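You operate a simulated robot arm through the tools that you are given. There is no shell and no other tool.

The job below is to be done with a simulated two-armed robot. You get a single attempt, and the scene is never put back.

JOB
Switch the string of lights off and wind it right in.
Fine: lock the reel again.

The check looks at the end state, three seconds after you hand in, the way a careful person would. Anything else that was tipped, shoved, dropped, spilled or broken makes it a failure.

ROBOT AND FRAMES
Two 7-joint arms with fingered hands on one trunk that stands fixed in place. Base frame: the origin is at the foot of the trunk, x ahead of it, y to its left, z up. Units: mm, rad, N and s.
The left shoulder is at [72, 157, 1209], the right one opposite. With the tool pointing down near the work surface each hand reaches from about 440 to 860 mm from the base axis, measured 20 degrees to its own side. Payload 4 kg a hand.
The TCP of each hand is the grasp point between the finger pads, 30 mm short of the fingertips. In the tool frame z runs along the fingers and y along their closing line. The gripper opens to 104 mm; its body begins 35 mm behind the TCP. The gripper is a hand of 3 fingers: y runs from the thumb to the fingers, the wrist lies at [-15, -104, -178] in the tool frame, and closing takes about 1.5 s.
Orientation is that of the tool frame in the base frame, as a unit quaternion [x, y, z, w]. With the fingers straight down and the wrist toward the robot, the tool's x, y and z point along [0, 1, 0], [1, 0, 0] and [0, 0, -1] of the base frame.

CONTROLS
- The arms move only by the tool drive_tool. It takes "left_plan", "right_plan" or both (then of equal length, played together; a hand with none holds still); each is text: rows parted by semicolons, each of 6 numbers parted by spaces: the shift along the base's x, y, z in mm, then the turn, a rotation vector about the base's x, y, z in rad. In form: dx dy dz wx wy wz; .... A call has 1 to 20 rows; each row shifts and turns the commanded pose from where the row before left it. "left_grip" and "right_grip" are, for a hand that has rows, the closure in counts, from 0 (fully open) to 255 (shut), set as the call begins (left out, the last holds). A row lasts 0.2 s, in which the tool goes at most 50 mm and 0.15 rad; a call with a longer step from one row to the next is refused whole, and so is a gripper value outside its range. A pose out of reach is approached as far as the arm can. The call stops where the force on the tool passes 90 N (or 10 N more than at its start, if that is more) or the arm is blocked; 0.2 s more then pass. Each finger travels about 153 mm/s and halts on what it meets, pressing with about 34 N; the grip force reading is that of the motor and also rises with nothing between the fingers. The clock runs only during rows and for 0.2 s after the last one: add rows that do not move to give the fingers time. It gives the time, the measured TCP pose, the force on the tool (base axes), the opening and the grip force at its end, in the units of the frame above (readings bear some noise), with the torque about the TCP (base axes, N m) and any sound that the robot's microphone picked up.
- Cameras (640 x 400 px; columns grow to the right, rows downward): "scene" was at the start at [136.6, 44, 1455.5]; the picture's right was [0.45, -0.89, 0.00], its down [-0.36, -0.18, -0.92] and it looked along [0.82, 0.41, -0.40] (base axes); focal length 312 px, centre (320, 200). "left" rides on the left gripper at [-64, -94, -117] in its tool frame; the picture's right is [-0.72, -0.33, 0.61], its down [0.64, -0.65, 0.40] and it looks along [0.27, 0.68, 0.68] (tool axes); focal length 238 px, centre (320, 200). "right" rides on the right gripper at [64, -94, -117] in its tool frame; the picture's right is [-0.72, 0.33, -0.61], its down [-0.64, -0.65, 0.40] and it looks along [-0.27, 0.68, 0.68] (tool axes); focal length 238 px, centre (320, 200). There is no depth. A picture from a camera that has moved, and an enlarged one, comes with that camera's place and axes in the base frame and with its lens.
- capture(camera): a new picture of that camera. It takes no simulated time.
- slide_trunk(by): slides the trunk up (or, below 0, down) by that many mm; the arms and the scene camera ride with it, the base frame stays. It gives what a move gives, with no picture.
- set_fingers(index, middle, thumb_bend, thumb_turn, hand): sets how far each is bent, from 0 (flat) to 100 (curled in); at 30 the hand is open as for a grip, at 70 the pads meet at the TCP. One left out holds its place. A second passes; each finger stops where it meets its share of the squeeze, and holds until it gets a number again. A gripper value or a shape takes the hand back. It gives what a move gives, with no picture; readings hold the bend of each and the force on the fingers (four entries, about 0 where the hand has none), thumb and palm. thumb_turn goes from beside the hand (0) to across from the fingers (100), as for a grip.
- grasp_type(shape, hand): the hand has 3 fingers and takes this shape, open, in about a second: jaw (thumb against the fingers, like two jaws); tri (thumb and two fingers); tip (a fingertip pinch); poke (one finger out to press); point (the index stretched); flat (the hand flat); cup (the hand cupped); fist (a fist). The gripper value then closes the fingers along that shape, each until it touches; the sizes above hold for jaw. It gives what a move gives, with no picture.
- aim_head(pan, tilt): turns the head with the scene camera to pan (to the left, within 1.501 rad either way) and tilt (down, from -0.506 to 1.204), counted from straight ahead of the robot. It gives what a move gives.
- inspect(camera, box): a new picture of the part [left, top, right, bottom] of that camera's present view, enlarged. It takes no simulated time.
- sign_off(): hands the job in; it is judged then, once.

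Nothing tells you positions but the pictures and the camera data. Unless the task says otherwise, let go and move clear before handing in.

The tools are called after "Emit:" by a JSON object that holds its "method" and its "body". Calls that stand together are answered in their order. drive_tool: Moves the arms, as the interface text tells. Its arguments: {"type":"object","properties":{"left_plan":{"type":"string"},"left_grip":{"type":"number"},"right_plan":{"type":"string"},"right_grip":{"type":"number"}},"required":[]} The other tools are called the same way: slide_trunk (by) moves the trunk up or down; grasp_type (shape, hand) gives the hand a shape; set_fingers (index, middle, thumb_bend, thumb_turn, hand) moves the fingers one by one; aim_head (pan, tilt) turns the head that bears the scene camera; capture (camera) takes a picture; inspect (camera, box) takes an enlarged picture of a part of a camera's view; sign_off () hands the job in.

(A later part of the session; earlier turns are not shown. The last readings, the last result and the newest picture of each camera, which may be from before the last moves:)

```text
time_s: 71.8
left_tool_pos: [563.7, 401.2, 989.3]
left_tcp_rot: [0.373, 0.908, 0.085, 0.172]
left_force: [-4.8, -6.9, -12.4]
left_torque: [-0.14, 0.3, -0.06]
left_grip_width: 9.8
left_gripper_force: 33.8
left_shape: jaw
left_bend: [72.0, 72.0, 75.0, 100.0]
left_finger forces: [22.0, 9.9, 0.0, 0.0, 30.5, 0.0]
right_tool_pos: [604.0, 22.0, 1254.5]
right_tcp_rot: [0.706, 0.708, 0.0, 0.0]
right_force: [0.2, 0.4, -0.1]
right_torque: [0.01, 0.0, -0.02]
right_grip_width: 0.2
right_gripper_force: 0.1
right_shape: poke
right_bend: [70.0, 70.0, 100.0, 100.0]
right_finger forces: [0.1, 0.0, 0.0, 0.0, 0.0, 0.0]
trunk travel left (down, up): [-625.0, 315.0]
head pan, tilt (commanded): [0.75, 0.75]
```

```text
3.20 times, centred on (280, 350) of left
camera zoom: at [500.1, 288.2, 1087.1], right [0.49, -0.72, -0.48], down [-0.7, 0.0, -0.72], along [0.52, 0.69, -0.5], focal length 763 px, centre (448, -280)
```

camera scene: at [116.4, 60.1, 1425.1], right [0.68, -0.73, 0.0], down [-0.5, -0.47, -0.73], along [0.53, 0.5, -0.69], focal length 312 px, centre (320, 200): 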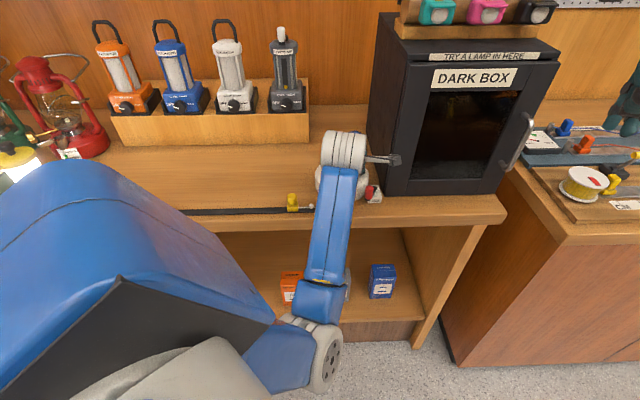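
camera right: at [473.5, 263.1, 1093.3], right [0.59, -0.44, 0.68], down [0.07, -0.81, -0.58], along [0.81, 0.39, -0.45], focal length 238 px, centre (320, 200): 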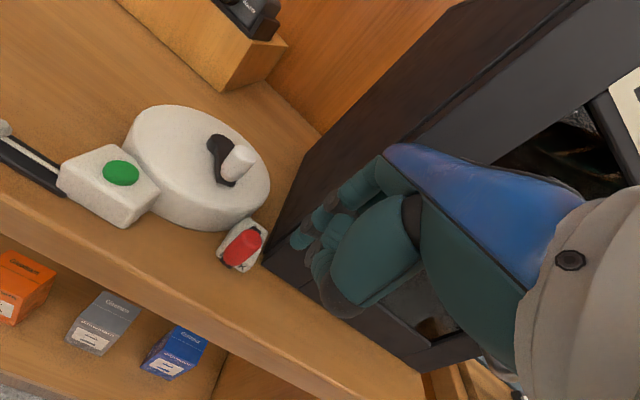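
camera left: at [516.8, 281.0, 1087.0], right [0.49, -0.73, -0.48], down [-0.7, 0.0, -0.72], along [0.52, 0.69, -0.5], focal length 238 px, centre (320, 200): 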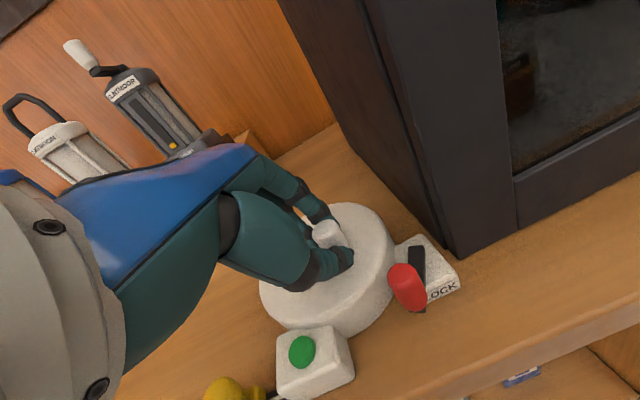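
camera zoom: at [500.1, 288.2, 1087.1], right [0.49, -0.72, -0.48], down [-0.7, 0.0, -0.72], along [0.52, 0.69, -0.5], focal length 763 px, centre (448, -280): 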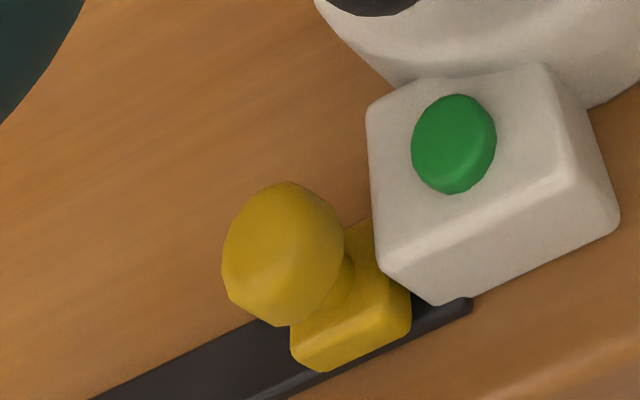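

The yellow end looks to be at the block. I'll nudge a little further to feel the stop.

Emit:
{"method": "drive_tool", "body": {"left_plan": "-1.6 1.2 0 0 0 0; -1.5 1.3 0 0 0 0; 0 0 0 0 0 0"}}

Emit:
{"method": "inspect", "body": {"camera": "left", "box": [180, 300, 380, 400]}}

```text
time_s: 72.6
left_tool_pos: [561.2, 404.6, 990.1]
left_tcp_rot: [0.373, 0.908, 0.085, 0.171]
left_force: [-5.0, -5.7, -13.0]
left_torque: [-0.16, 0.29, -0.08]
left_grip_width: 9.8
left_gripper_force: 33.6
left_shape: jaw
left_bend: [72.0, 72.0, 75.0, 100.0]
left_finger forces: [21.8, 10.4, 0.1, 0.0, 30.7, 0.1]
right_tool_pos: [603.6, 22.4, 1253.7]
right_tcp_rot: [0.707, 0.708, 0.0, 0.0]
right_force: [-0.8, -0.3, -0.1]
right_torque: [-0.01, 0.0, 0.03]
right_grip_width: 0.3
right_gripper_force: 0.1
right_shape: poke
right_bend: [70.0, 70.0, 100.0, 100.0]
right_finger forces: [0.1, 0.1, 0.1, 0.0, 0.0, 0.0]
trunk travel left (down, up): [-625.0, 315.0]
head pan, tilt (commanded): [0.75, 0.75]
```

```text
3.20 times, centred on (280, 350) of left
camera zoom: at [497.2, 290.4, 1087.3], right [0.49, -0.72, -0.48], down [-0.7, 0.0, -0.72], along [0.52, 0.69, -0.5], focal length 763 px, centre (448, -280)
```

zoom: 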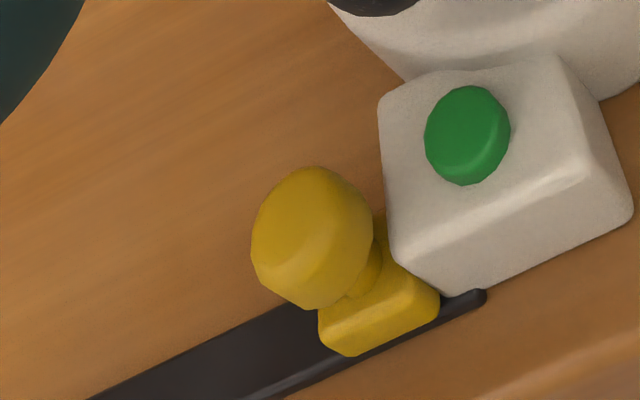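

It's still creeping in with no stop felt yet. I'll keep going in small steps, easing outward a little to relieve the radial force.

Emit:
{"method": "drive_tool", "body": {"left_plan": "-1.9 0.9 0 0 0 0; -1.9 1.0 0 0 0 0; -1.8 1.1 0 0 0 0; 0 0 0 0 0 0"}}

Emit:
{"method": "inspect", "body": {"camera": "left", "box": [220, 280, 420, 400]}}

```text
time_s: 73.6
left_tool_pos: [557.2, 407.3, 989.8]
left_tcp_rot: [0.375, 0.907, 0.085, 0.172]
left_force: [3.8, -3.6, -10.3]
left_torque: [-0.07, 0.14, -0.05]
left_grip_width: 10.1
left_gripper_force: 34.2
left_shape: jaw
left_bend: [72.0, 72.0, 75.0, 100.0]
left_finger forces: [24.5, 6.9, 0.0, 0.0, 27.2, 0.0]
right_tool_pos: [607.3, 23.1, 1253.3]
right_tcp_rot: [0.707, 0.708, -0.001, 0.0]
right_force: [-0.2, 0.5, 0.5]
right_torque: [-0.01, -0.02, 0.0]
right_grip_width: 0.1
right_gripper_force: 0.0
right_shape: poke
right_bend: [70.0, 70.0, 100.0, 100.0]
right_finger forces: [0.0, 0.0, 0.0, 0.1, 0.0, 0.0]
trunk travel left (down, up): [-625.0, 315.0]
head pan, tilt (commanded): [0.75, 0.75]
```

```text
3.20 times, centred on (320, 340) of left
camera zoom: at [493.1, 293.4, 1087.1], right [0.49, -0.72, -0.48], down [-0.7, 0.0, -0.72], along [0.52, 0.69, -0.5], focal length 763 px, centre (320, -248)
```

zoom: 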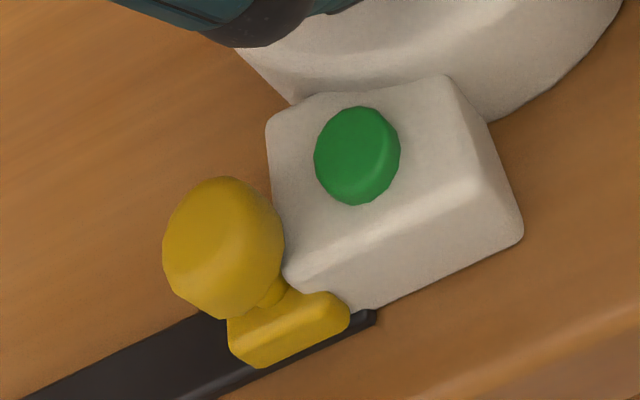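

Resistance has appeared (about 5 N along the turn). I'll push a touch more to see whether this is the end stop.

Emit:
{"method": "drive_tool", "body": {"left_plan": "-1.5 1.3 0 0 0 0; -1.5 1.3 0 0 0 0; 0 0 0 0 0 0"}}

Emit:
{"method": "inspect", "body": {"camera": "left", "box": [220, 280, 420, 400]}}

```text
time_s: 74.4
left_tool_pos: [556.0, 406.7, 989.6]
left_tcp_rot: [0.376, 0.907, 0.083, 0.172]
left_force: [13.8, -10.0, -11.2]
left_torque: [-0.21, -0.07, -0.13]
left_grip_width: 9.3
left_gripper_force: 33.9
left_shape: jaw
left_bend: [72.0, 72.0, 75.0, 100.0]
left_finger forces: [26.2, 0.8, 0.0, 0.0, 24.1, 0.1]
right_tool_pos: [610.4, 19.5, 1252.6]
right_tcp_rot: [0.707, 0.708, 0.0, -0.002]
right_force: [0.0, -0.1, 0.1]
right_torque: [0.0, 0.01, 0.03]
right_grip_width: 0.0
right_gripper_force: 0.1
right_shape: poke
right_bend: [70.0, 70.0, 100.0, 100.0]
right_finger forces: [0.0, 0.1, 0.0, 0.0, 0.0, 0.0]
trunk travel left (down, up): [-625.0, 315.0]
head pan, tilt (commanded): [0.75, 0.75]
```

```text
3.20 times, centred on (320, 340) of left
camera zoom: at [492.0, 293.3, 1087.0], right [0.49, -0.73, -0.48], down [-0.7, 0.0, -0.72], along [0.52, 0.69, -0.5], focal length 763 px, centre (320, -248)
```

zoom: 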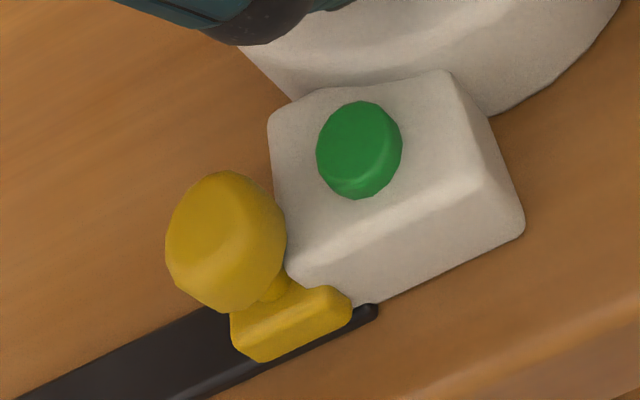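

Force rose to about 17 N with no further movement of the yellow end, so the string is fully in against its stop. I'll ease the hand back to near-zero force and check nothing unwinds.

Emit:
{"method": "drive_tool", "body": {"left_plan": "1.7 -1.45 0 0 0 0; 1.7 -1.45 0 0 0 0; 0 0 0 0 0 0"}}

Emit:
{"method": "inspect", "body": {"camera": "left", "box": [220, 280, 420, 400]}}

```text
time_s: 75.2
left_tool_pos: [555.5, 406.6, 990.1]
left_tcp_rot: [0.373, 0.908, 0.085, 0.17]
left_force: [5.0, -7.8, -10.1]
left_torque: [-0.17, 0.1, -0.08]
left_grip_width: 9.2
left_gripper_force: 34.1
left_shape: jaw
left_bend: [72.0, 72.0, 75.0, 100.0]
left_finger forces: [24.0, 2.5, 0.0, 0.1, 26.5, 0.0]
right_tool_pos: [606.8, 22.6, 1252.8]
right_tcp_rot: [0.706, 0.708, 0.0, 0.0]
right_force: [-0.8, -0.7, -0.2]
right_torque: [0.01, -0.02, 0.01]
right_grip_width: 0.0
right_gripper_force: 0.1
right_shape: poke
right_bend: [70.0, 70.0, 100.0, 100.0]
right_finger forces: [0.0, 0.0, 0.0, 0.1, 0.0, 0.1]
trunk travel left (down, up): [-625.0, 315.0]
head pan, tilt (commanded): [0.75, 0.75]
```

```text
3.20 times, centred on (320, 340) of left
camera zoom: at [493.0, 292.6, 1086.9], right [0.49, -0.72, -0.48], down [-0.7, 0.0, -0.72], along [0.52, 0.69, -0.5], focal length 763 px, centre (320, -248)
```

zoom: 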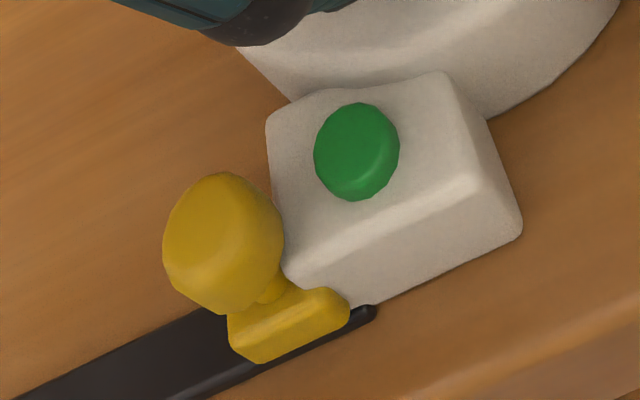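

The end stays seated. I'll ease off a bit more and open the fingers gently, then check whether the crank holds by itself.

Emit:
{"method": "drive_tool", "body": {"left_plan": "1.2 -0.9 0 0 0 0; 0.6 -0.5 0 0 0 0; 0 0 0 0 0 0"}}

Emit:
{"method": "drive_tool", "body": {"left_plan": "0 0 0 0 0 0; 0 0 0 0 0 0; 0 0 0 0 0 0; 0 0 0 0 0 0; 0 0 0 0 0 0", "left_grip": 105}}

Emit:
{"method": "capture", "body": {"camera": "left"}}

Emit:
{"method": "inspect", "body": {"camera": "left", "box": [220, 280, 420, 400]}}

```text
time_s: 76.0
left_tool_pos: [556.8, 405.8, 989.0]
left_tcp_rot: [0.374, 0.908, 0.084, 0.171]
left_force: [-5.1, -5.0, -12.5]
left_torque: [-0.12, 0.3, -0.07]
left_grip_width: 9.1
left_gripper_force: 34.2
left_shape: jaw
left_bend: [72.0, 72.0, 75.0, 100.0]
left_finger forces: [21.8, 8.6, 0.1, 0.0, 29.2, 0.0]
right_tool_pos: [604.7, 23.7, 1252.9]
right_tcp_rot: [0.707, 0.708, 0.0, 0.001]
right_force: [-0.8, 0.9, -0.2]
right_torque: [-0.02, -0.01, 0.02]
right_grip_width: 0.4
right_gripper_force: 0.1
right_shape: poke
right_bend: [70.0, 70.0, 100.0, 100.0]
right_finger forces: [0.0, 0.0, 0.1, 0.0, 0.1, 0.1]
trunk travel left (down, up): [-625.0, 315.0]
head pan, tilt (commanded): [0.75, 0.75]
```

```text
time_s: 77.2
left_tool_pos: [557.3, 405.9, 989.5]
left_tcp_rot: [0.374, 0.907, 0.085, 0.173]
left_force: [0.2, 0.5, -0.7]
left_torque: [0.01, 0.01, 0.02]
left_grip_width: 60.6
left_gripper_force: 0.1
left_shape: jaw
left_bend: [74.0, 41.0, 65.0, 100.0]
left_finger forces: [0.0, 0.0, 0.1, 0.1, 0.1, 0.0]
right_tool_pos: [604.5, 23.2, 1254.2]
right_tcp_rot: [0.706, 0.708, 0.001, 0.001]
right_force: [-0.7, -1.0, -0.7]
right_torque: [0.02, 0.01, 0.0]
right_grip_width: 0.0
right_gripper_force: 0.1
right_shape: poke
right_bend: [70.0, 70.0, 100.0, 100.0]
right_finger forces: [0.1, 0.0, 0.0, 0.0, 0.1, 0.0]
trunk travel left (down, up): [-625.0, 315.0]
head pan, tilt (commanded): [0.75, 0.75]
```

```text
taken
camera left: at [493.1, 292.7, 1088.2], right [0.49, -0.72, -0.48], down [-0.69, 0.0, -0.72], along [0.52, 0.69, -0.5], focal length 238 px, centre (320, 200)
```

left: 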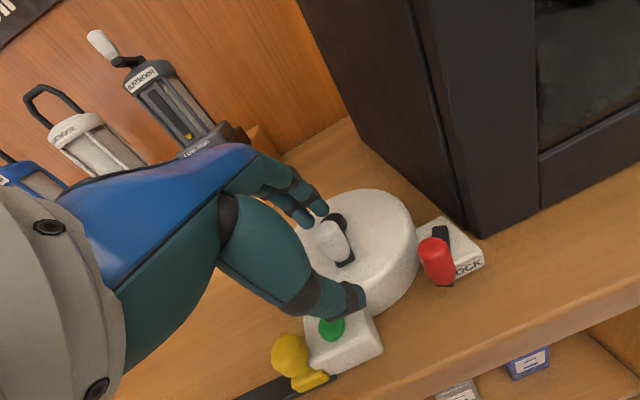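

```text
3.20 times, centred on (320, 340) of left
camera zoom: at [493.1, 292.7, 1088.2], right [0.49, -0.72, -0.48], down [-0.69, 0.0, -0.72], along [0.52, 0.69, -0.5], focal length 763 px, centre (320, -248)
```

zoom: 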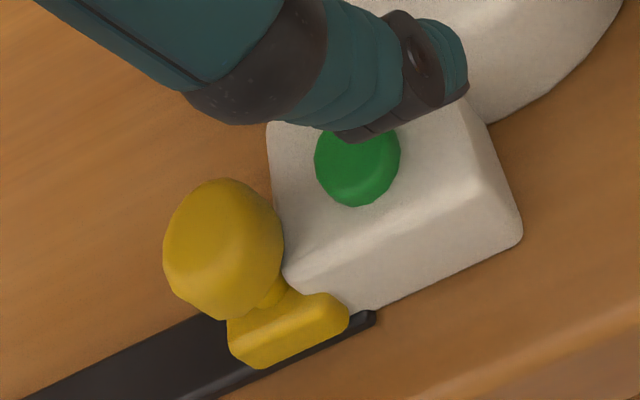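

The crank holds by itself and the yellow end hasn't moved. The thumb is hovering over the green button, so I'll lift straight up before doing anything else, then park the left arm out to the left.

Emit:
{"method": "drive_tool", "body": {"left_plan": "0 0 10 0 0 0; 0 0 25 0 0 0; 0 0 35 0 0 0; 0 0 40 0 0 0; 2 5 10 0 0 0; 0 0 0 0 0 0"}}

Emit:
{"method": "capture", "body": {"camera": "left"}}

```text
time_s: 78.6
left_tool_pos: [557.9, 409.7, 1110.3]
left_tcp_rot: [0.373, 0.908, 0.085, 0.171]
left_force: [-0.3, 0.3, -0.5]
left_torque: [-0.03, -0.02, -0.03]
left_grip_width: 60.6
left_gripper_force: 0.2
left_shape: jaw
left_bend: [74.0, 41.0, 65.0, 100.0]
left_finger forces: [0.0, 0.0, 0.1, 0.0, 0.1, 0.0]
right_tool_pos: [605.1, 23.1, 1254.1]
right_tcp_rot: [0.706, 0.708, 0.001, 0.0]
right_force: [-0.6, 0.3, 0.0]
right_torque: [-0.02, -0.02, -0.01]
right_grip_width: 0.2
right_gripper_force: 0.0
right_shape: poke
right_bend: [70.0, 70.0, 100.0, 100.0]
right_finger forces: [0.1, 0.0, 0.0, 0.0, 0.1, 0.0]
trunk travel left (down, up): [-625.0, 315.0]
head pan, tilt (commanded): [0.75, 0.75]
```

```text
taken
camera left: at [495.7, 296.4, 1208.5], right [0.49, -0.72, -0.48], down [-0.7, 0.0, -0.72], along [0.52, 0.69, -0.5], focal length 238 px, centre (320, 200)
```

left: 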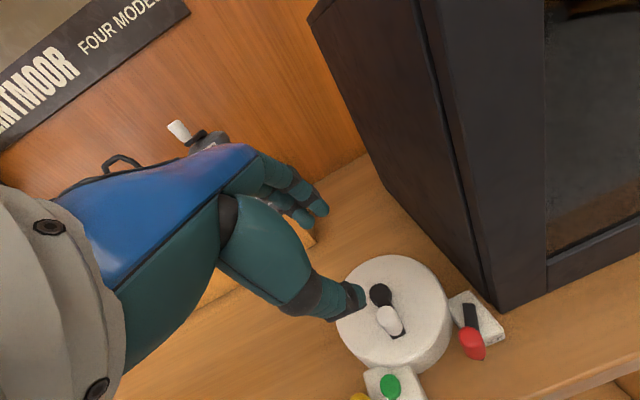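

The left hand is clear of the reel. I'll park it to the left over the empty counter.

Emit:
{"method": "drive_tool", "body": {"left_plan": "0 35 8 -0.0682 0.0732 0; 0 35 8 -0.0682 0.0732 0; 0 35 8 -0.0682 0.0732 0; 0 35 8 0.0915 0.0852 0; 0 35 5 0.0915 0.0852 0; 0 35 5 0 0 0.1; 3 35 0 0 0 0.1; 0 0 0 0 0 0"}}

Emit:
{"method": "capture", "body": {"camera": "scene"}}

Emit:
{"method": "inspect", "body": {"camera": "scene", "box": [300, 150, 420, 225]}}

```text
time_s: 80.4
left_tool_pos: [561.9, 656.6, 1152.7]
left_tcp_rot: [0.269, 0.963, 0.004, -0.003]
left_force: [-0.3, -0.4, 0.0]
left_torque: [-0.04, 0.0, -0.02]
left_grip_width: 60.7
left_gripper_force: 0.0
left_shape: jaw
left_bend: [74.0, 41.0, 65.0, 100.0]
left_finger forces: [0.1, 0.0, 0.0, 0.0, 0.1, 0.0]
right_tool_pos: [605.1, 22.4, 1254.0]
right_tcp_rot: [0.706, 0.708, 0.001, 0.0]
right_force: [0.6, -1.3, -0.1]
right_torque: [0.0, 0.02, -0.03]
right_grip_width: 0.0
right_gripper_force: 0.1
right_shape: poke
right_bend: [70.0, 70.0, 100.0, 100.0]
right_finger forces: [0.1, 0.1, 0.1, 0.0, 0.1, 0.1]
trunk travel left (down, up): [-625.0, 315.0]
head pan, tilt (commanded): [0.75, 0.75]
```

```text
taken
camera scene: at [116.0, 59.1, 1425.2], right [0.68, -0.73, 0.0], down [-0.5, -0.47, -0.73], along [0.53, 0.5, -0.68], focal length 312 px, centre (320, 200)
```

scene: 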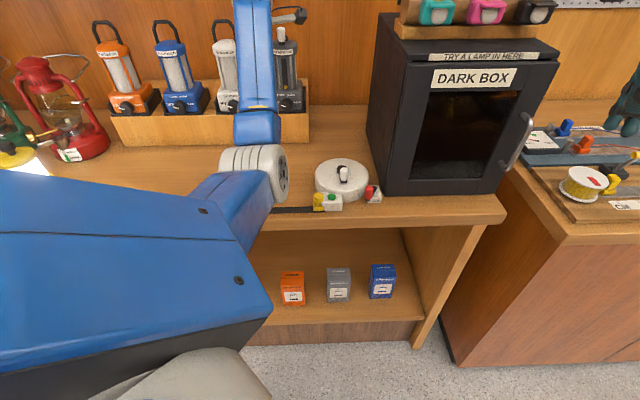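

```text
5.33 times, centred on (360, 188) of scene
camera zoom: at [116.0, 59.1, 1425.2], right [0.68, -0.73, 0.0], down [-0.5, -0.47, -0.73], along [0.53, 0.5, -0.68], focal length 1664 px, centre (107, 267)
```

zoom: 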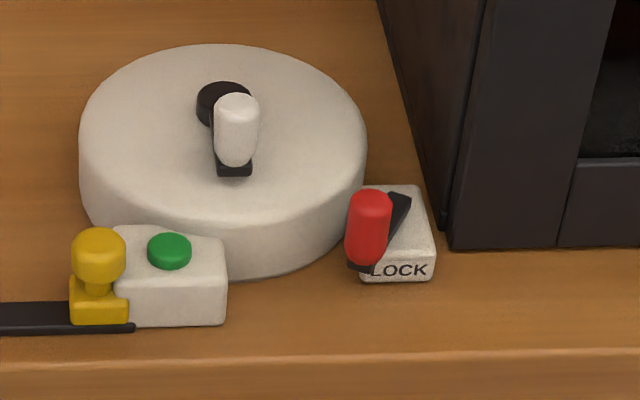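

The string is fully wound in, with the yellow end flush against the block and the bulbs dark. To lock, I need to push the lever right from its left side, where the drum leaves little room. I'll see if the right hand can extend just one finger.

Emit:
{"method": "set_fingers", "body": {"hand": "right", "index": 70, "middle": 100, "thumb_bend": 60, "thumb_turn": 0}}

Emit:
{"method": "capture", "body": {"camera": "right"}}

```text
time_s: 81.4
left_tool_pos: [561.7, 655.8, 1152.0]
left_tcp_rot: [0.27, 0.963, 0.004, -0.004]
left_force: [-0.8, -0.2, -0.3]
left_torque: [-0.02, 0.02, 0.0]
left_grip_width: 60.7
left_gripper_force: 0.0
left_shape: jaw
left_bend: [74.0, 41.0, 65.0, 100.0]
left_finger forces: [0.1, 0.0, 0.0, 0.1, 0.1, 0.1]
right_tool_pos: [604.1, 22.8, 1254.4]
right_tcp_rot: [0.707, 0.707, 0.001, 0.001]
right_force: [0.5, 0.0, -0.8]
right_torque: [0.01, 0.02, 0.0]
right_grip_width: 99.0
right_gripper_force: 0.1
right_shape: fingers
right_bend: [70.0, 100.0, 60.0, 0.0]
right_finger forces: [0.0, 0.0, 0.0, 0.0, 0.0, 0.1]
trunk travel left (down, up): [-625.0, 315.0]
head pan, tilt (commanded): [0.75, 0.75]
```

```text
taken
camera right: at [511.0, 86.7, 1372.9], right [0.33, -0.72, 0.61], down [-0.65, -0.64, -0.41], along [0.69, -0.27, -0.68], focal length 238 px, centre (320, 200)
```

right: 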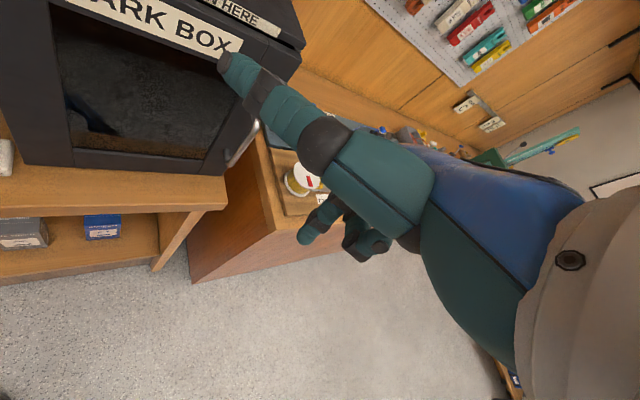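

The sideways thumb would be in the way. I'll set it opposite and open instead, which puts it in front where there's free space.

Emit:
{"method": "set_fingers", "body": {"hand": "right", "index": 70, "middle": 100, "thumb_bend": 30, "thumb_turn": 100}}

Emit:
{"method": "inspect", "body": {"camera": "right", "box": [200, 130, 440, 330]}}

```text
time_s: 82.4
left_tool_pos: [562.2, 656.3, 1151.7]
left_tcp_rot: [0.271, 0.963, 0.003, -0.003]
left_force: [-0.1, -1.3, -0.1]
left_torque: [-0.01, 0.0, -0.02]
left_grip_width: 60.7
left_gripper_force: 0.0
left_shape: jaw
left_bend: [74.0, 41.0, 65.0, 100.0]
left_finger forces: [0.0, 0.0, 0.0, 0.0, 0.1, 0.0]
right_tool_pos: [602.6, 23.3, 1255.8]
right_tcp_rot: [0.707, 0.708, 0.001, 0.0]
right_force: [-0.5, -0.2, 0.0]
right_torque: [0.02, -0.02, 0.02]
right_grip_width: 51.6
right_gripper_force: 0.1
right_shape: fingers
right_bend: [70.0, 100.0, 30.0, 97.0]
right_finger forces: [0.0, 0.1, 0.1, 0.1, 0.0, 0.1]
trunk travel left (down, up): [-625.0, 315.0]
head pan, tilt (commanded): [0.75, 0.75]
```

```text
2.00 times, centred on (320, 230) of right
camera zoom: at [511.1, 86.6, 1372.9], right [0.33, -0.72, 0.61], down [-0.65, -0.64, -0.41], along [0.69, -0.27, -0.68], focal length 477 px, centre (320, 140)
```

zoom: 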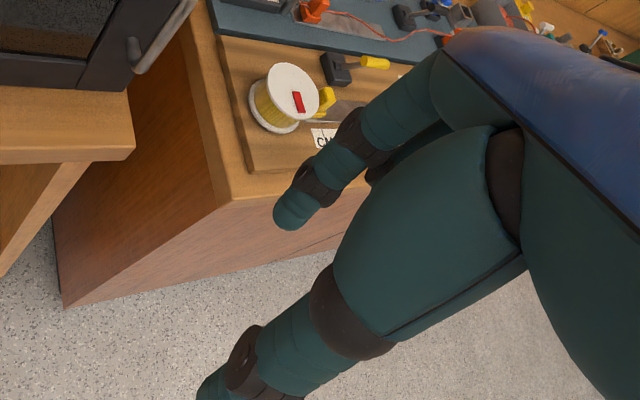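

One index finger is out cleanly. I'll bring the right hand around the same way as before and hover above the gap to the left of the lever knob.

Emit:
{"method": "drive_tool", "body": {"right_plan": "-13 31 -30 0 0 0.125; -13 31 -30 0 0 0.125; -13 31 -30 0 0 0.125; -13 31 -30 0 0 0.125; -13 31 -30 0 0 0.125; -13 31 -30 0 0 0.125; 0 0 0 0.102 -0.11 0; 0 0 0 0.102 -0.11 0; 0 0 0 0 0 0"}}

Emit:
{"method": "capture", "body": {"camera": "right"}}

Emit:
{"method": "capture", "body": {"camera": "scene"}}

```text
time_s: 84.4
left_tool_pos: [562.3, 656.3, 1152.8]
left_tcp_rot: [0.27, 0.963, 0.003, -0.004]
left_force: [-0.8, -0.7, 0.1]
left_torque: [-0.01, 0.02, 0.03]
left_grip_width: 60.7
left_gripper_force: 0.1
left_shape: jaw
left_bend: [74.0, 41.0, 65.0, 100.0]
left_finger forces: [0.0, 0.0, 0.0, 0.1, 0.0, 0.0]
right_tool_pos: [524.6, 208.6, 1073.5]
right_tcp_rot: [0.393, 0.907, 0.137, 0.06]
right_force: [-0.7, 0.5, 0.4]
right_torque: [0.01, 0.0, 0.03]
right_grip_width: 51.6
right_gripper_force: 0.1
right_shape: fingers
right_bend: [70.0, 100.0, 30.0, 97.0]
right_finger forces: [0.0, 0.0, 0.0, 0.0, 0.1, 0.0]
trunk travel left (down, up): [-625.0, 315.0]
head pan, tilt (commanded): [0.75, 0.75]
```

```text
taken
camera right: at [392.0, 169.9, 1158.6], right [0.59, -0.44, 0.68], down [0.07, -0.81, -0.58], along [0.81, 0.39, -0.44], focal length 238 px, centre (320, 200)
```

right: 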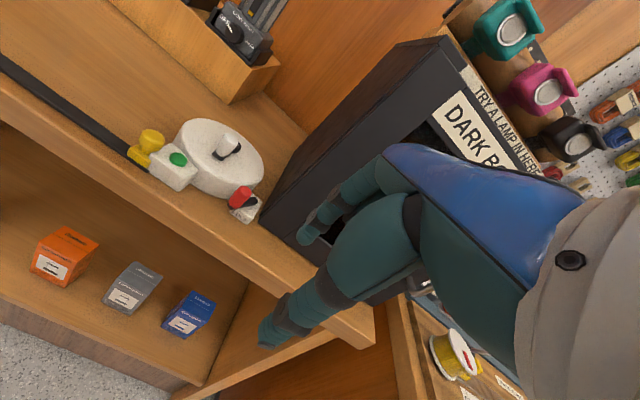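

```text
taken
camera scene: at [116.2, 58.5, 1425.2], right [0.68, -0.73, 0.0], down [-0.5, -0.47, -0.73], along [0.53, 0.5, -0.68], focal length 312 px, centre (320, 200)
```

scene: 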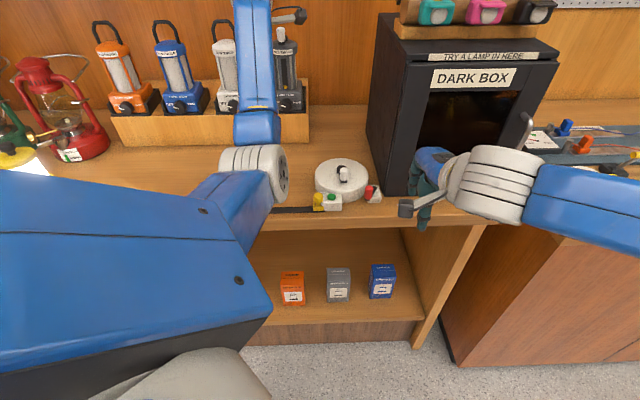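

The path looks clear. I'll move forward to hover above the spot left of the lever knob.

Emit:
{"method": "drive_tool", "body": {"right_plan": "10.6 34 -8 0 0 0; 10.6 34 -8 0 0 0; 10.6 34 -8 0 0 0; 10.6 34 -8 0 0 0; 0 0 0 0 0 0"}}

Emit:
{"method": "capture", "body": {"camera": "right"}}

Emit:
{"method": "inspect", "body": {"camera": "scene", "box": [300, 130, 440, 225]}}

```text
time_s: 85.6
left_tool_pos: [561.4, 655.7, 1152.7]
left_tcp_rot: [0.27, 0.963, 0.004, -0.003]
left_force: [-0.9, -0.4, 0.6]
left_torque: [0.0, -0.02, -0.02]
left_grip_width: 60.9
left_gripper_force: 0.0
left_shape: jaw
left_bend: [74.0, 41.0, 65.0, 100.0]
left_finger forces: [0.0, 0.0, 0.0, 0.0, 0.1, 0.0]
right_tool_pos: [567.6, 346.5, 1041.9]
right_tcp_rot: [0.393, 0.907, 0.138, 0.06]
right_force: [0.5, 0.0, 0.4]
right_torque: [0.03, -0.02, 0.02]
right_grip_width: 51.9
right_gripper_force: 0.0
right_shape: fingers
right_bend: [70.0, 100.0, 30.0, 97.0]
right_finger forces: [0.0, 0.0, 0.1, 0.0, 0.0, 0.0]
trunk travel left (down, up): [-625.0, 315.0]
head pan, tilt (commanded): [0.75, 0.75]
```

```text
taken
camera right: at [434.5, 307.4, 1126.1], right [0.59, -0.44, 0.68], down [0.07, -0.81, -0.58], along [0.81, 0.39, -0.45], focal length 238 px, centre (320, 200)
```

right: 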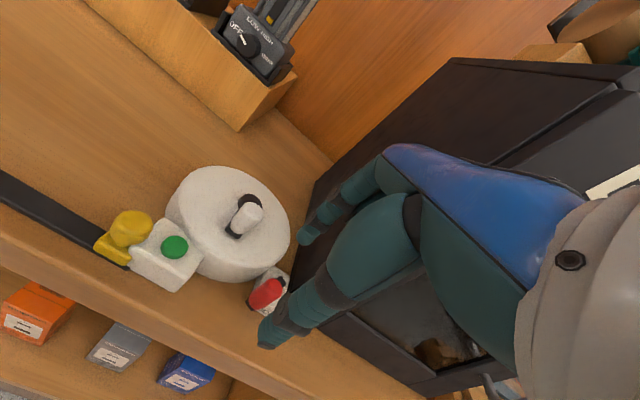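

```text
4.21 times, centred on (370, 178) of scene
camera zoom: at [116.1, 61.3, 1425.1], right [0.68, -0.73, 0.0], down [-0.5, -0.47, -0.73], along [0.53, 0.5, -0.69], focal length 1314 px, centre (110, 295)
```

zoom: 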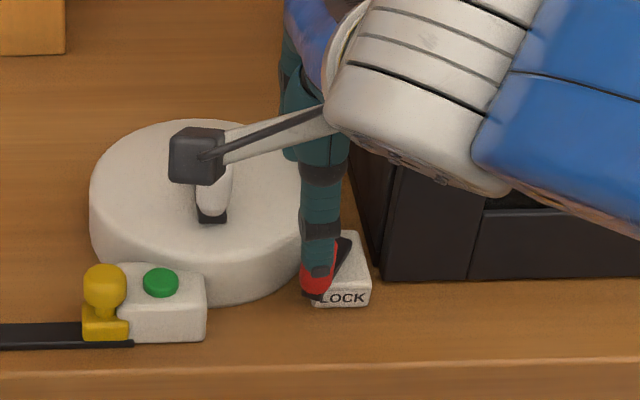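

Measured and predicted positions agree. I'll descend partway and recheck the finger's clearance from the knob and drum.

Emit:
{"method": "drive_tool", "body": {"right_plan": "0 0 -20 0 0 0; 0 -1 -20 0 0 0; 0 -1 -10 0 0 0; 0 0 0 0 0 0"}}

Emit:
{"method": "inspect", "body": {"camera": "right", "box": [170, 160, 390, 360]}}

Emit:
{"method": "inspect", "body": {"camera": "scene", "box": [300, 130, 440, 225]}}

```text
time_s: 86.6
left_tool_pos: [560.7, 654.2, 1152.6]
left_tcp_rot: [0.269, 0.963, 0.004, -0.003]
left_force: [0.1, 0.5, 0.6]
left_torque: [0.02, 0.04, 0.01]
left_grip_width: 60.7
left_gripper_force: 0.1
left_shape: jaw
left_bend: [74.0, 41.0, 65.0, 100.0]
left_finger forces: [0.1, 0.1, 0.0, 0.0, 0.0, 0.0]
right_tool_pos: [567.4, 342.5, 991.6]
right_tcp_rot: [0.393, 0.907, 0.138, 0.06]
right_force: [-0.6, 0.7, -0.1]
right_torque: [-0.06, -0.02, 0.0]
right_grip_width: 51.6
right_gripper_force: 0.1
right_shape: fingers
right_bend: [70.0, 100.0, 30.0, 97.0]
right_finger forces: [0.0, 0.0, 0.0, 0.0, 0.0, 0.0]
trunk travel left (down, up): [-625.0, 315.0]
head pan, tilt (commanded): [0.75, 0.75]
```

```text
2.00 times, centred on (280, 260) of right
camera zoom: at [434.7, 303.4, 1076.2], right [0.59, -0.44, 0.68], down [0.07, -0.81, -0.58], along [0.81, 0.39, -0.44], focal length 477 px, centre (400, 80)
```

zoom: 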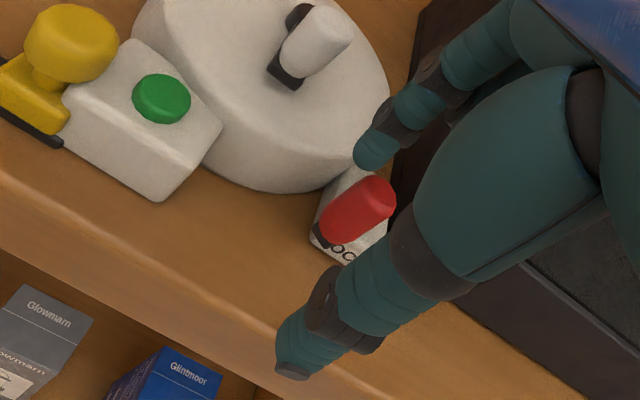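

```text
4.21 times, centred on (370, 178) of scene
camera zoom: at [115.7, 60.0, 1425.2], right [0.68, -0.73, 0.0], down [-0.5, -0.47, -0.73], along [0.53, 0.5, -0.68], focal length 1314 px, centre (110, 295)
```

zoom: 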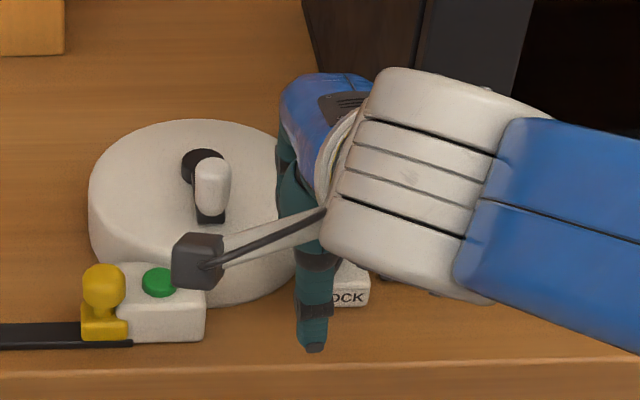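

The fingertip will come down just left of the red knob with about 4–5 mm to spare and clear of the drum. I'll lower it the rest of the way.

Emit:
{"method": "drive_tool", "body": {"right_plan": "0 0 -10 0 0 0; 0 0 -10 0 0 0; 0 0 -7 0 0 0; 0 0 0 0 0 0"}}

Emit:
{"method": "inspect", "body": {"camera": "right", "box": [170, 160, 390, 360]}}

```text
time_s: 87.6
left_tool_pos: [561.0, 655.9, 1152.1]
left_tcp_rot: [0.269, 0.963, 0.004, -0.003]
left_force: [0.2, -0.4, 0.2]
left_torque: [0.04, -0.02, 0.02]
left_grip_width: 60.8
left_gripper_force: 0.0
left_shape: jaw
left_bend: [74.0, 41.0, 65.0, 100.0]
left_finger forces: [0.0, 0.0, 0.0, 0.0, 0.0, 0.0]
right_tool_pos: [567.9, 343.9, 963.2]
right_tcp_rot: [0.394, 0.907, 0.137, 0.059]
right_force: [0.2, -0.3, 0.4]
right_torque: [-0.02, 0.02, 0.0]
right_grip_width: 51.9
right_gripper_force: 0.0
right_shape: fingers
right_bend: [70.0, 100.0, 30.0, 97.0]
right_finger forces: [0.0, 0.0, 0.1, 0.0, 0.1, 0.1]
trunk travel left (down, up): [-625.0, 315.0]
head pan, tilt (commanded): [0.75, 0.75]
```

```text
2.00 times, centred on (280, 260) of right
camera zoom: at [435.2, 304.2, 1049.4], right [0.59, -0.44, 0.68], down [0.07, -0.81, -0.58], along [0.81, 0.39, -0.45], focal length 477 px, centre (400, 80)
```

zoom: 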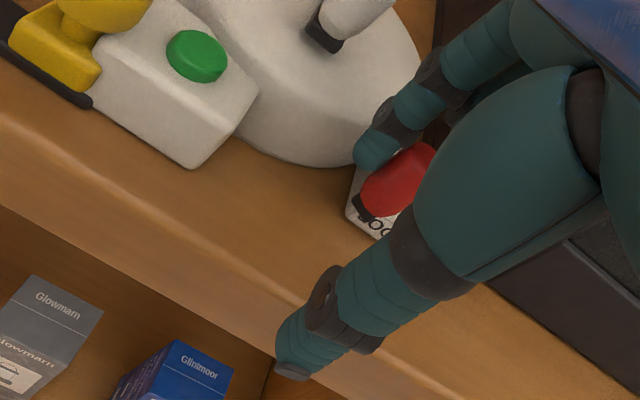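

The finger is seated left of the knob. I'll push right in small steps toward the locked side.

Emit:
{"method": "drive_tool", "body": {"right_plan": "2.6 -3 0 0 0 0; 2.6 -3 0 0 0 0; 2.6 -3 0 0 0 0; 2.6 -3 0 0 0 0; 2.6 -3 0 0 0 0; 0 0 0 0 0 0"}}

Emit:
{"method": "inspect", "body": {"camera": "right", "box": [170, 160, 390, 360]}}

```text
time_s: 89.0
left_tool_pos: [561.2, 657.4, 1151.8]
left_tcp_rot: [0.27, 0.963, 0.004, -0.004]
left_force: [0.5, -0.2, 0.7]
left_torque: [0.0, 0.0, 0.01]
left_grip_width: 60.7
left_gripper_force: 0.1
left_shape: jaw
left_bend: [74.0, 41.0, 65.0, 100.0]
left_finger forces: [0.0, 0.1, 0.0, 0.1, 0.0, 0.0]
right_tool_pos: [580.9, 328.4, 963.8]
right_tcp_rot: [0.394, 0.907, 0.138, 0.059]
right_force: [-0.3, -0.1, -0.4]
right_torque: [-0.05, -0.03, -0.03]
right_grip_width: 51.3
right_gripper_force: 0.1
right_shape: fingers
right_bend: [70.0, 100.0, 30.0, 97.0]
right_finger forces: [0.3, 0.0, 0.0, 0.1, 0.1, 0.0]
trunk travel left (down, up): [-625.0, 315.0]
head pan, tilt (commanded): [0.75, 0.75]
```

```text
2.00 times, centred on (280, 260) of right
camera zoom: at [447.7, 289.5, 1049.5], right [0.59, -0.44, 0.68], down [0.07, -0.81, -0.58], along [0.81, 0.39, -0.45], focal length 477 px, centre (400, 80)
```

zoom: 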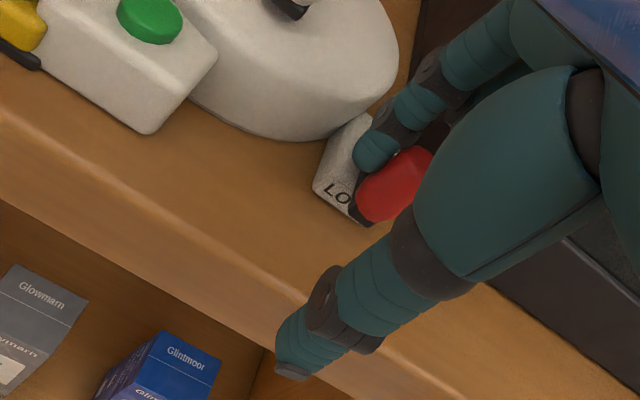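

The lever is following to the right. I'll continue until it reaches its stop.

Emit:
{"method": "drive_tool", "body": {"right_plan": "2.7 -2.9 0 0 0 0; 2.7 -2.9 0 0 0 0; 2.8 -2.8 0 0 0 0; 2.8 -2.8 0 0 0 0; 0 0 0 0 0 0"}}

Emit:
{"method": "inspect", "body": {"camera": "right", "box": [170, 160, 390, 360]}}

```text
time_s: 90.2
left_tool_pos: [562.4, 654.8, 1150.7]
left_tcp_rot: [0.27, 0.963, 0.003, -0.004]
left_force: [-0.5, 0.0, -0.6]
left_torque: [-0.05, 0.01, 0.01]
left_grip_width: 61.0
left_gripper_force: 0.0
left_shape: jaw
left_bend: [74.0, 41.0, 65.0, 100.0]
left_finger forces: [0.0, 0.0, 0.0, 0.1, 0.0, 0.1]
right_tool_pos: [593.0, 316.4, 963.7]
right_tcp_rot: [0.395, 0.906, 0.137, 0.06]
right_force: [0.5, -0.3, -0.6]
right_torque: [0.02, -0.02, 0.01]
right_grip_width: 51.1
right_gripper_force: 0.1
right_shape: fingers
right_bend: [70.0, 100.0, 30.0, 97.0]
right_finger forces: [0.1, 0.0, 0.0, 0.0, 0.0, 0.1]
trunk travel left (down, up): [-625.0, 315.0]
head pan, tilt (commanded): [0.75, 0.75]
```

```text
2.00 times, centred on (280, 260) of right
camera zoom: at [459.4, 277.5, 1049.3], right [0.59, -0.44, 0.68], down [0.07, -0.81, -0.58], along [0.81, 0.39, -0.45], focal length 477 px, centre (400, 80)
```

zoom: 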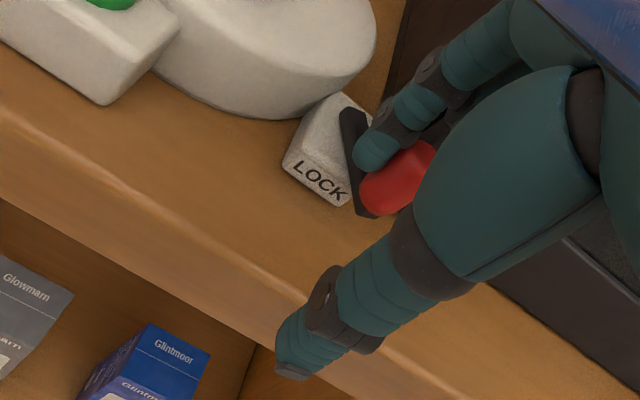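

The lever is now near its original angle. I'll push until it meets the end stop.

Emit:
{"method": "drive_tool", "body": {"right_plan": "2.1 -2 0 0 0 0; 2.1 -2 0 0 0 0; 0 0 0 0 0 0"}}

Emit:
{"method": "drive_tool", "body": {"right_plan": "2.1 -2 0 0 0 0; 2.1 -2 0 0 0 0; 0 0 0 0 0 0"}}

Emit:
{"method": "inspect", "body": {"camera": "right", "box": [170, 160, 390, 360]}}

```text
time_s: 91.0
left_tool_pos: [561.2, 656.5, 1153.5]
left_tcp_rot: [0.27, 0.963, 0.004, -0.004]
left_force: [-0.3, -0.3, -0.4]
left_torque: [-0.01, 0.0, -0.03]
left_grip_width: 60.7
left_gripper_force: 0.1
left_shape: jaw
left_bend: [74.0, 41.0, 65.0, 100.0]
left_finger forces: [0.1, 0.0, 0.0, 0.0, 0.1, 0.0]
right_tool_pos: [595.9, 313.4, 964.6]
right_tcp_rot: [0.393, 0.907, 0.136, 0.059]
right_force: [-1.8, 2.0, -0.1]
right_torque: [0.03, 0.03, 0.0]
right_grip_width: 51.8
right_gripper_force: 0.8
right_shape: fingers
right_bend: [70.0, 100.0, 30.0, 97.0]
right_finger forces: [2.1, 0.1, 0.0, 0.0, 0.0, 0.0]
trunk travel left (down, up): [-625.0, 315.0]
head pan, tilt (commanded): [0.75, 0.75]
```

```text
time_s: 91.8
left_tool_pos: [559.2, 658.0, 1151.7]
left_tcp_rot: [0.269, 0.963, 0.003, -0.003]
left_force: [0.2, -0.4, -0.7]
left_torque: [-0.02, 0.01, -0.01]
left_grip_width: 60.8
left_gripper_force: 0.0
left_shape: jaw
left_bend: [74.0, 41.0, 65.0, 100.0]
left_finger forces: [0.0, 0.0, 0.0, 0.0, 0.0, 0.1]
right_tool_pos: [597.1, 312.1, 963.2]
right_tcp_rot: [0.392, 0.908, 0.137, 0.059]
right_force: [-10.0, 8.3, 0.9]
right_torque: [0.16, 0.16, 0.16]
right_grip_width: 51.9
right_gripper_force: 6.3
right_shape: fingers
right_bend: [70.0, 100.0, 30.0, 97.0]
right_finger forces: [12.8, 0.0, 0.1, 0.0, 0.0, 0.0]
trunk travel left (down, up): [-625.0, 315.0]
head pan, tilt (commanded): [0.75, 0.75]
```

```text
2.00 times, centred on (280, 260) of right
camera zoom: at [463.9, 272.3, 1049.4], right [0.59, -0.43, 0.68], down [0.07, -0.81, -0.58], along [0.81, 0.39, -0.45], focal length 477 px, centre (400, 80)
```

zoom: 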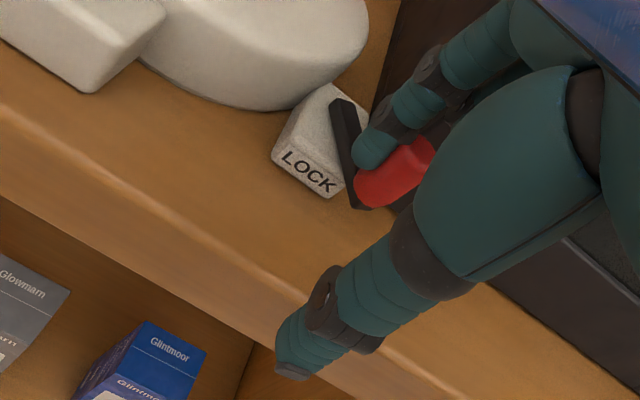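

The lever is against its right stop (13 N and hardly moving). One more light press, then I'll back off left and lift away.

Emit:
{"method": "drive_tool", "body": {"right_plan": "1.4 -1.4 0 0 0 0; 1.4 -1.4 0 0 0 0; 0 0 0 0 0 0"}}

Emit:
{"method": "drive_tool", "body": {"right_plan": "-4 4.2 0 0 0 0; -4 4.2 5 0 0 0; 0 0 25 0 0 0; 0 0 35 0 0 0; -10 -33 10 0 0 0; -10.5 -34 8 0 0 0; -10.5 -34 8 0 0 0; -10.5 -34 8 0 0 0; 0 0 0 0 0 0"}}

Emit:
{"method": "inspect", "body": {"camera": "scene", "box": [300, 150, 420, 225]}}

Emit:
{"method": "capture", "body": {"camera": "right"}}

```text
time_s: 92.6
left_tool_pos: [559.6, 659.5, 1151.3]
left_tcp_rot: [0.27, 0.963, 0.003, -0.001]
left_force: [-0.2, -0.5, 0.2]
left_torque: [0.0, 0.0, 0.03]
left_grip_width: 61.1
left_gripper_force: 0.1
left_shape: jaw
left_bend: [74.0, 41.0, 65.0, 100.0]
left_finger forces: [0.0, 0.0, 0.0, 0.1, 0.1, 0.1]
right_tool_pos: [597.2, 310.7, 965.4]
right_tcp_rot: [0.39, 0.909, 0.137, 0.059]
right_force: [-17.8, 15.5, 0.3]
right_torque: [0.3, 0.29, 0.37]
right_grip_width: 52.2
right_gripper_force: 11.5
right_shape: fingers
right_bend: [69.0, 100.0, 30.0, 97.0]
right_finger forces: [23.4, 0.0, 0.0, 0.0, 0.0, 0.0]
trunk travel left (down, up): [-625.0, 315.0]
head pan, tilt (commanded): [0.75, 0.75]
```

```text
time_s: 94.6
left_tool_pos: [563.0, 656.6, 1151.7]
left_tcp_rot: [0.27, 0.963, 0.003, -0.003]
left_force: [0.3, 0.3, 1.0]
left_torque: [0.02, 0.0, -0.02]
left_grip_width: 60.6
left_gripper_force: 0.1
left_shape: jaw
left_bend: [74.0, 41.0, 65.0, 100.0]
left_finger forces: [0.1, 0.0, 0.0, 0.0, 0.0, 0.0]
right_tool_pos: [552.5, 178.7, 1063.4]
right_tcp_rot: [0.395, 0.906, 0.137, 0.06]
right_force: [-0.8, 0.8, -0.5]
right_torque: [0.04, -0.01, 0.03]
right_grip_width: 51.9
right_gripper_force: 0.0
right_shape: fingers
right_bend: [70.0, 100.0, 30.0, 97.0]
right_finger forces: [0.1, 0.1, 0.0, 0.0, 0.0, 0.0]
trunk travel left (down, up): [-625.0, 315.0]
head pan, tilt (commanded): [0.75, 0.75]
```

```text
5.33 times, centred on (360, 188) of scene
camera zoom: at [116.2, 59.1, 1425.2], right [0.68, -0.73, 0.0], down [-0.5, -0.47, -0.73], along [0.53, 0.5, -0.68], focal length 1664 px, centre (107, 267)
```

zoom: 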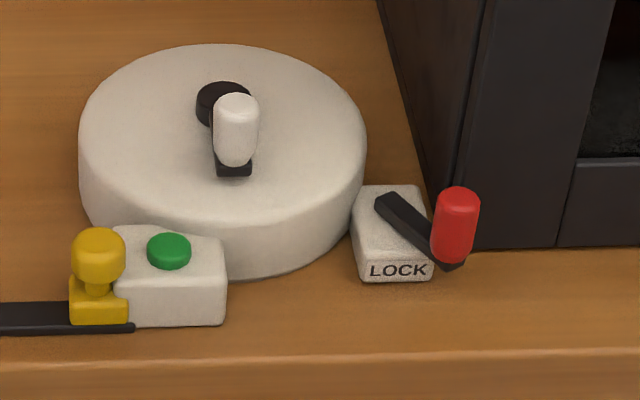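

```text
taken
camera right: at [420.0, 139.6, 1148.7], right [0.59, -0.44, 0.68], down [0.07, -0.81, -0.58], along [0.81, 0.39, -0.45], focal length 238 px, centre (320, 200)
```

right: 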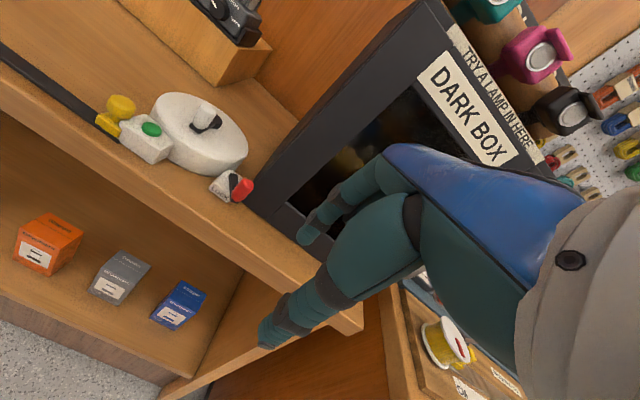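

The lever is back at its original locked angle, the end is against the block, and the bulbs are dark. I'll zoom in closely to verify each.

Emit:
{"method": "inspect", "body": {"camera": "scene", "box": [305, 185, 350, 215]}}

Emit:
{"method": "inspect", "body": {"camera": "scene", "box": [360, 175, 400, 205]}}

Emit:
{"method": "inspect", "body": {"camera": "right", "box": [70, 70, 270, 220]}}

```text
13.33 times, centred on (328, 200) of scene
camera zoom: at [116.2, 59.1, 1425.2], right [0.68, -0.73, 0.0], down [-0.5, -0.47, -0.73], along [0.53, 0.5, -0.68], focal length 4160 px, centre (220, 200)
```

zoom: 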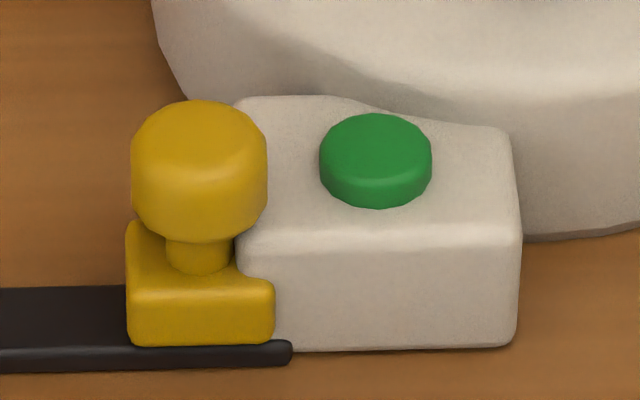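

```text
13.33 times, centred on (380, 190) of scene
camera zoom: at [116.2, 59.1, 1425.2], right [0.68, -0.73, 0.0], down [-0.5, -0.47, -0.73], along [0.53, 0.5, -0.68], focal length 4160 px, centre (-480, 333)
```

zoom: 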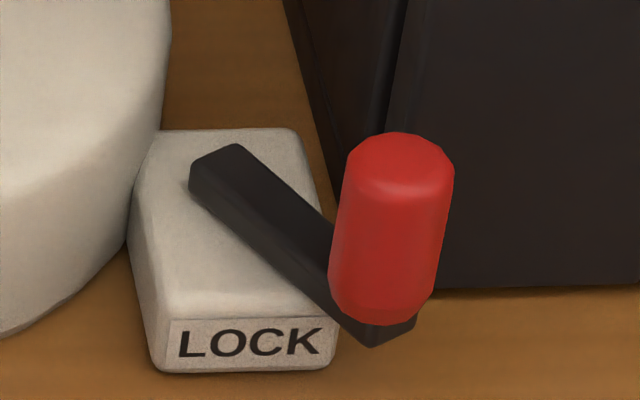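

```text
2.67 times, centred on (170, 145) of right
camera zoom: at [420.0, 139.6, 1148.7], right [0.59, -0.44, 0.68], down [0.07, -0.81, -0.58], along [0.81, 0.39, -0.45], focal length 636 px, centre (720, 347)
```

zoom: 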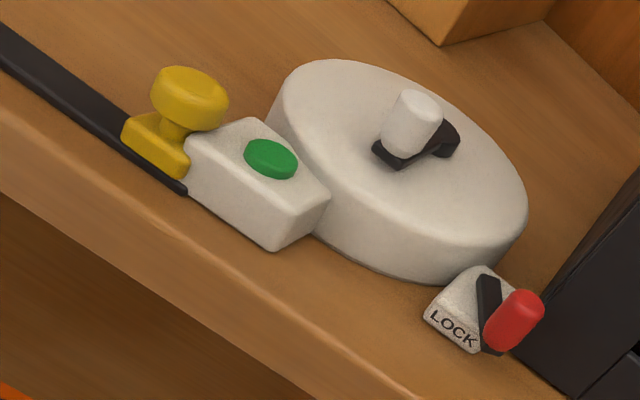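

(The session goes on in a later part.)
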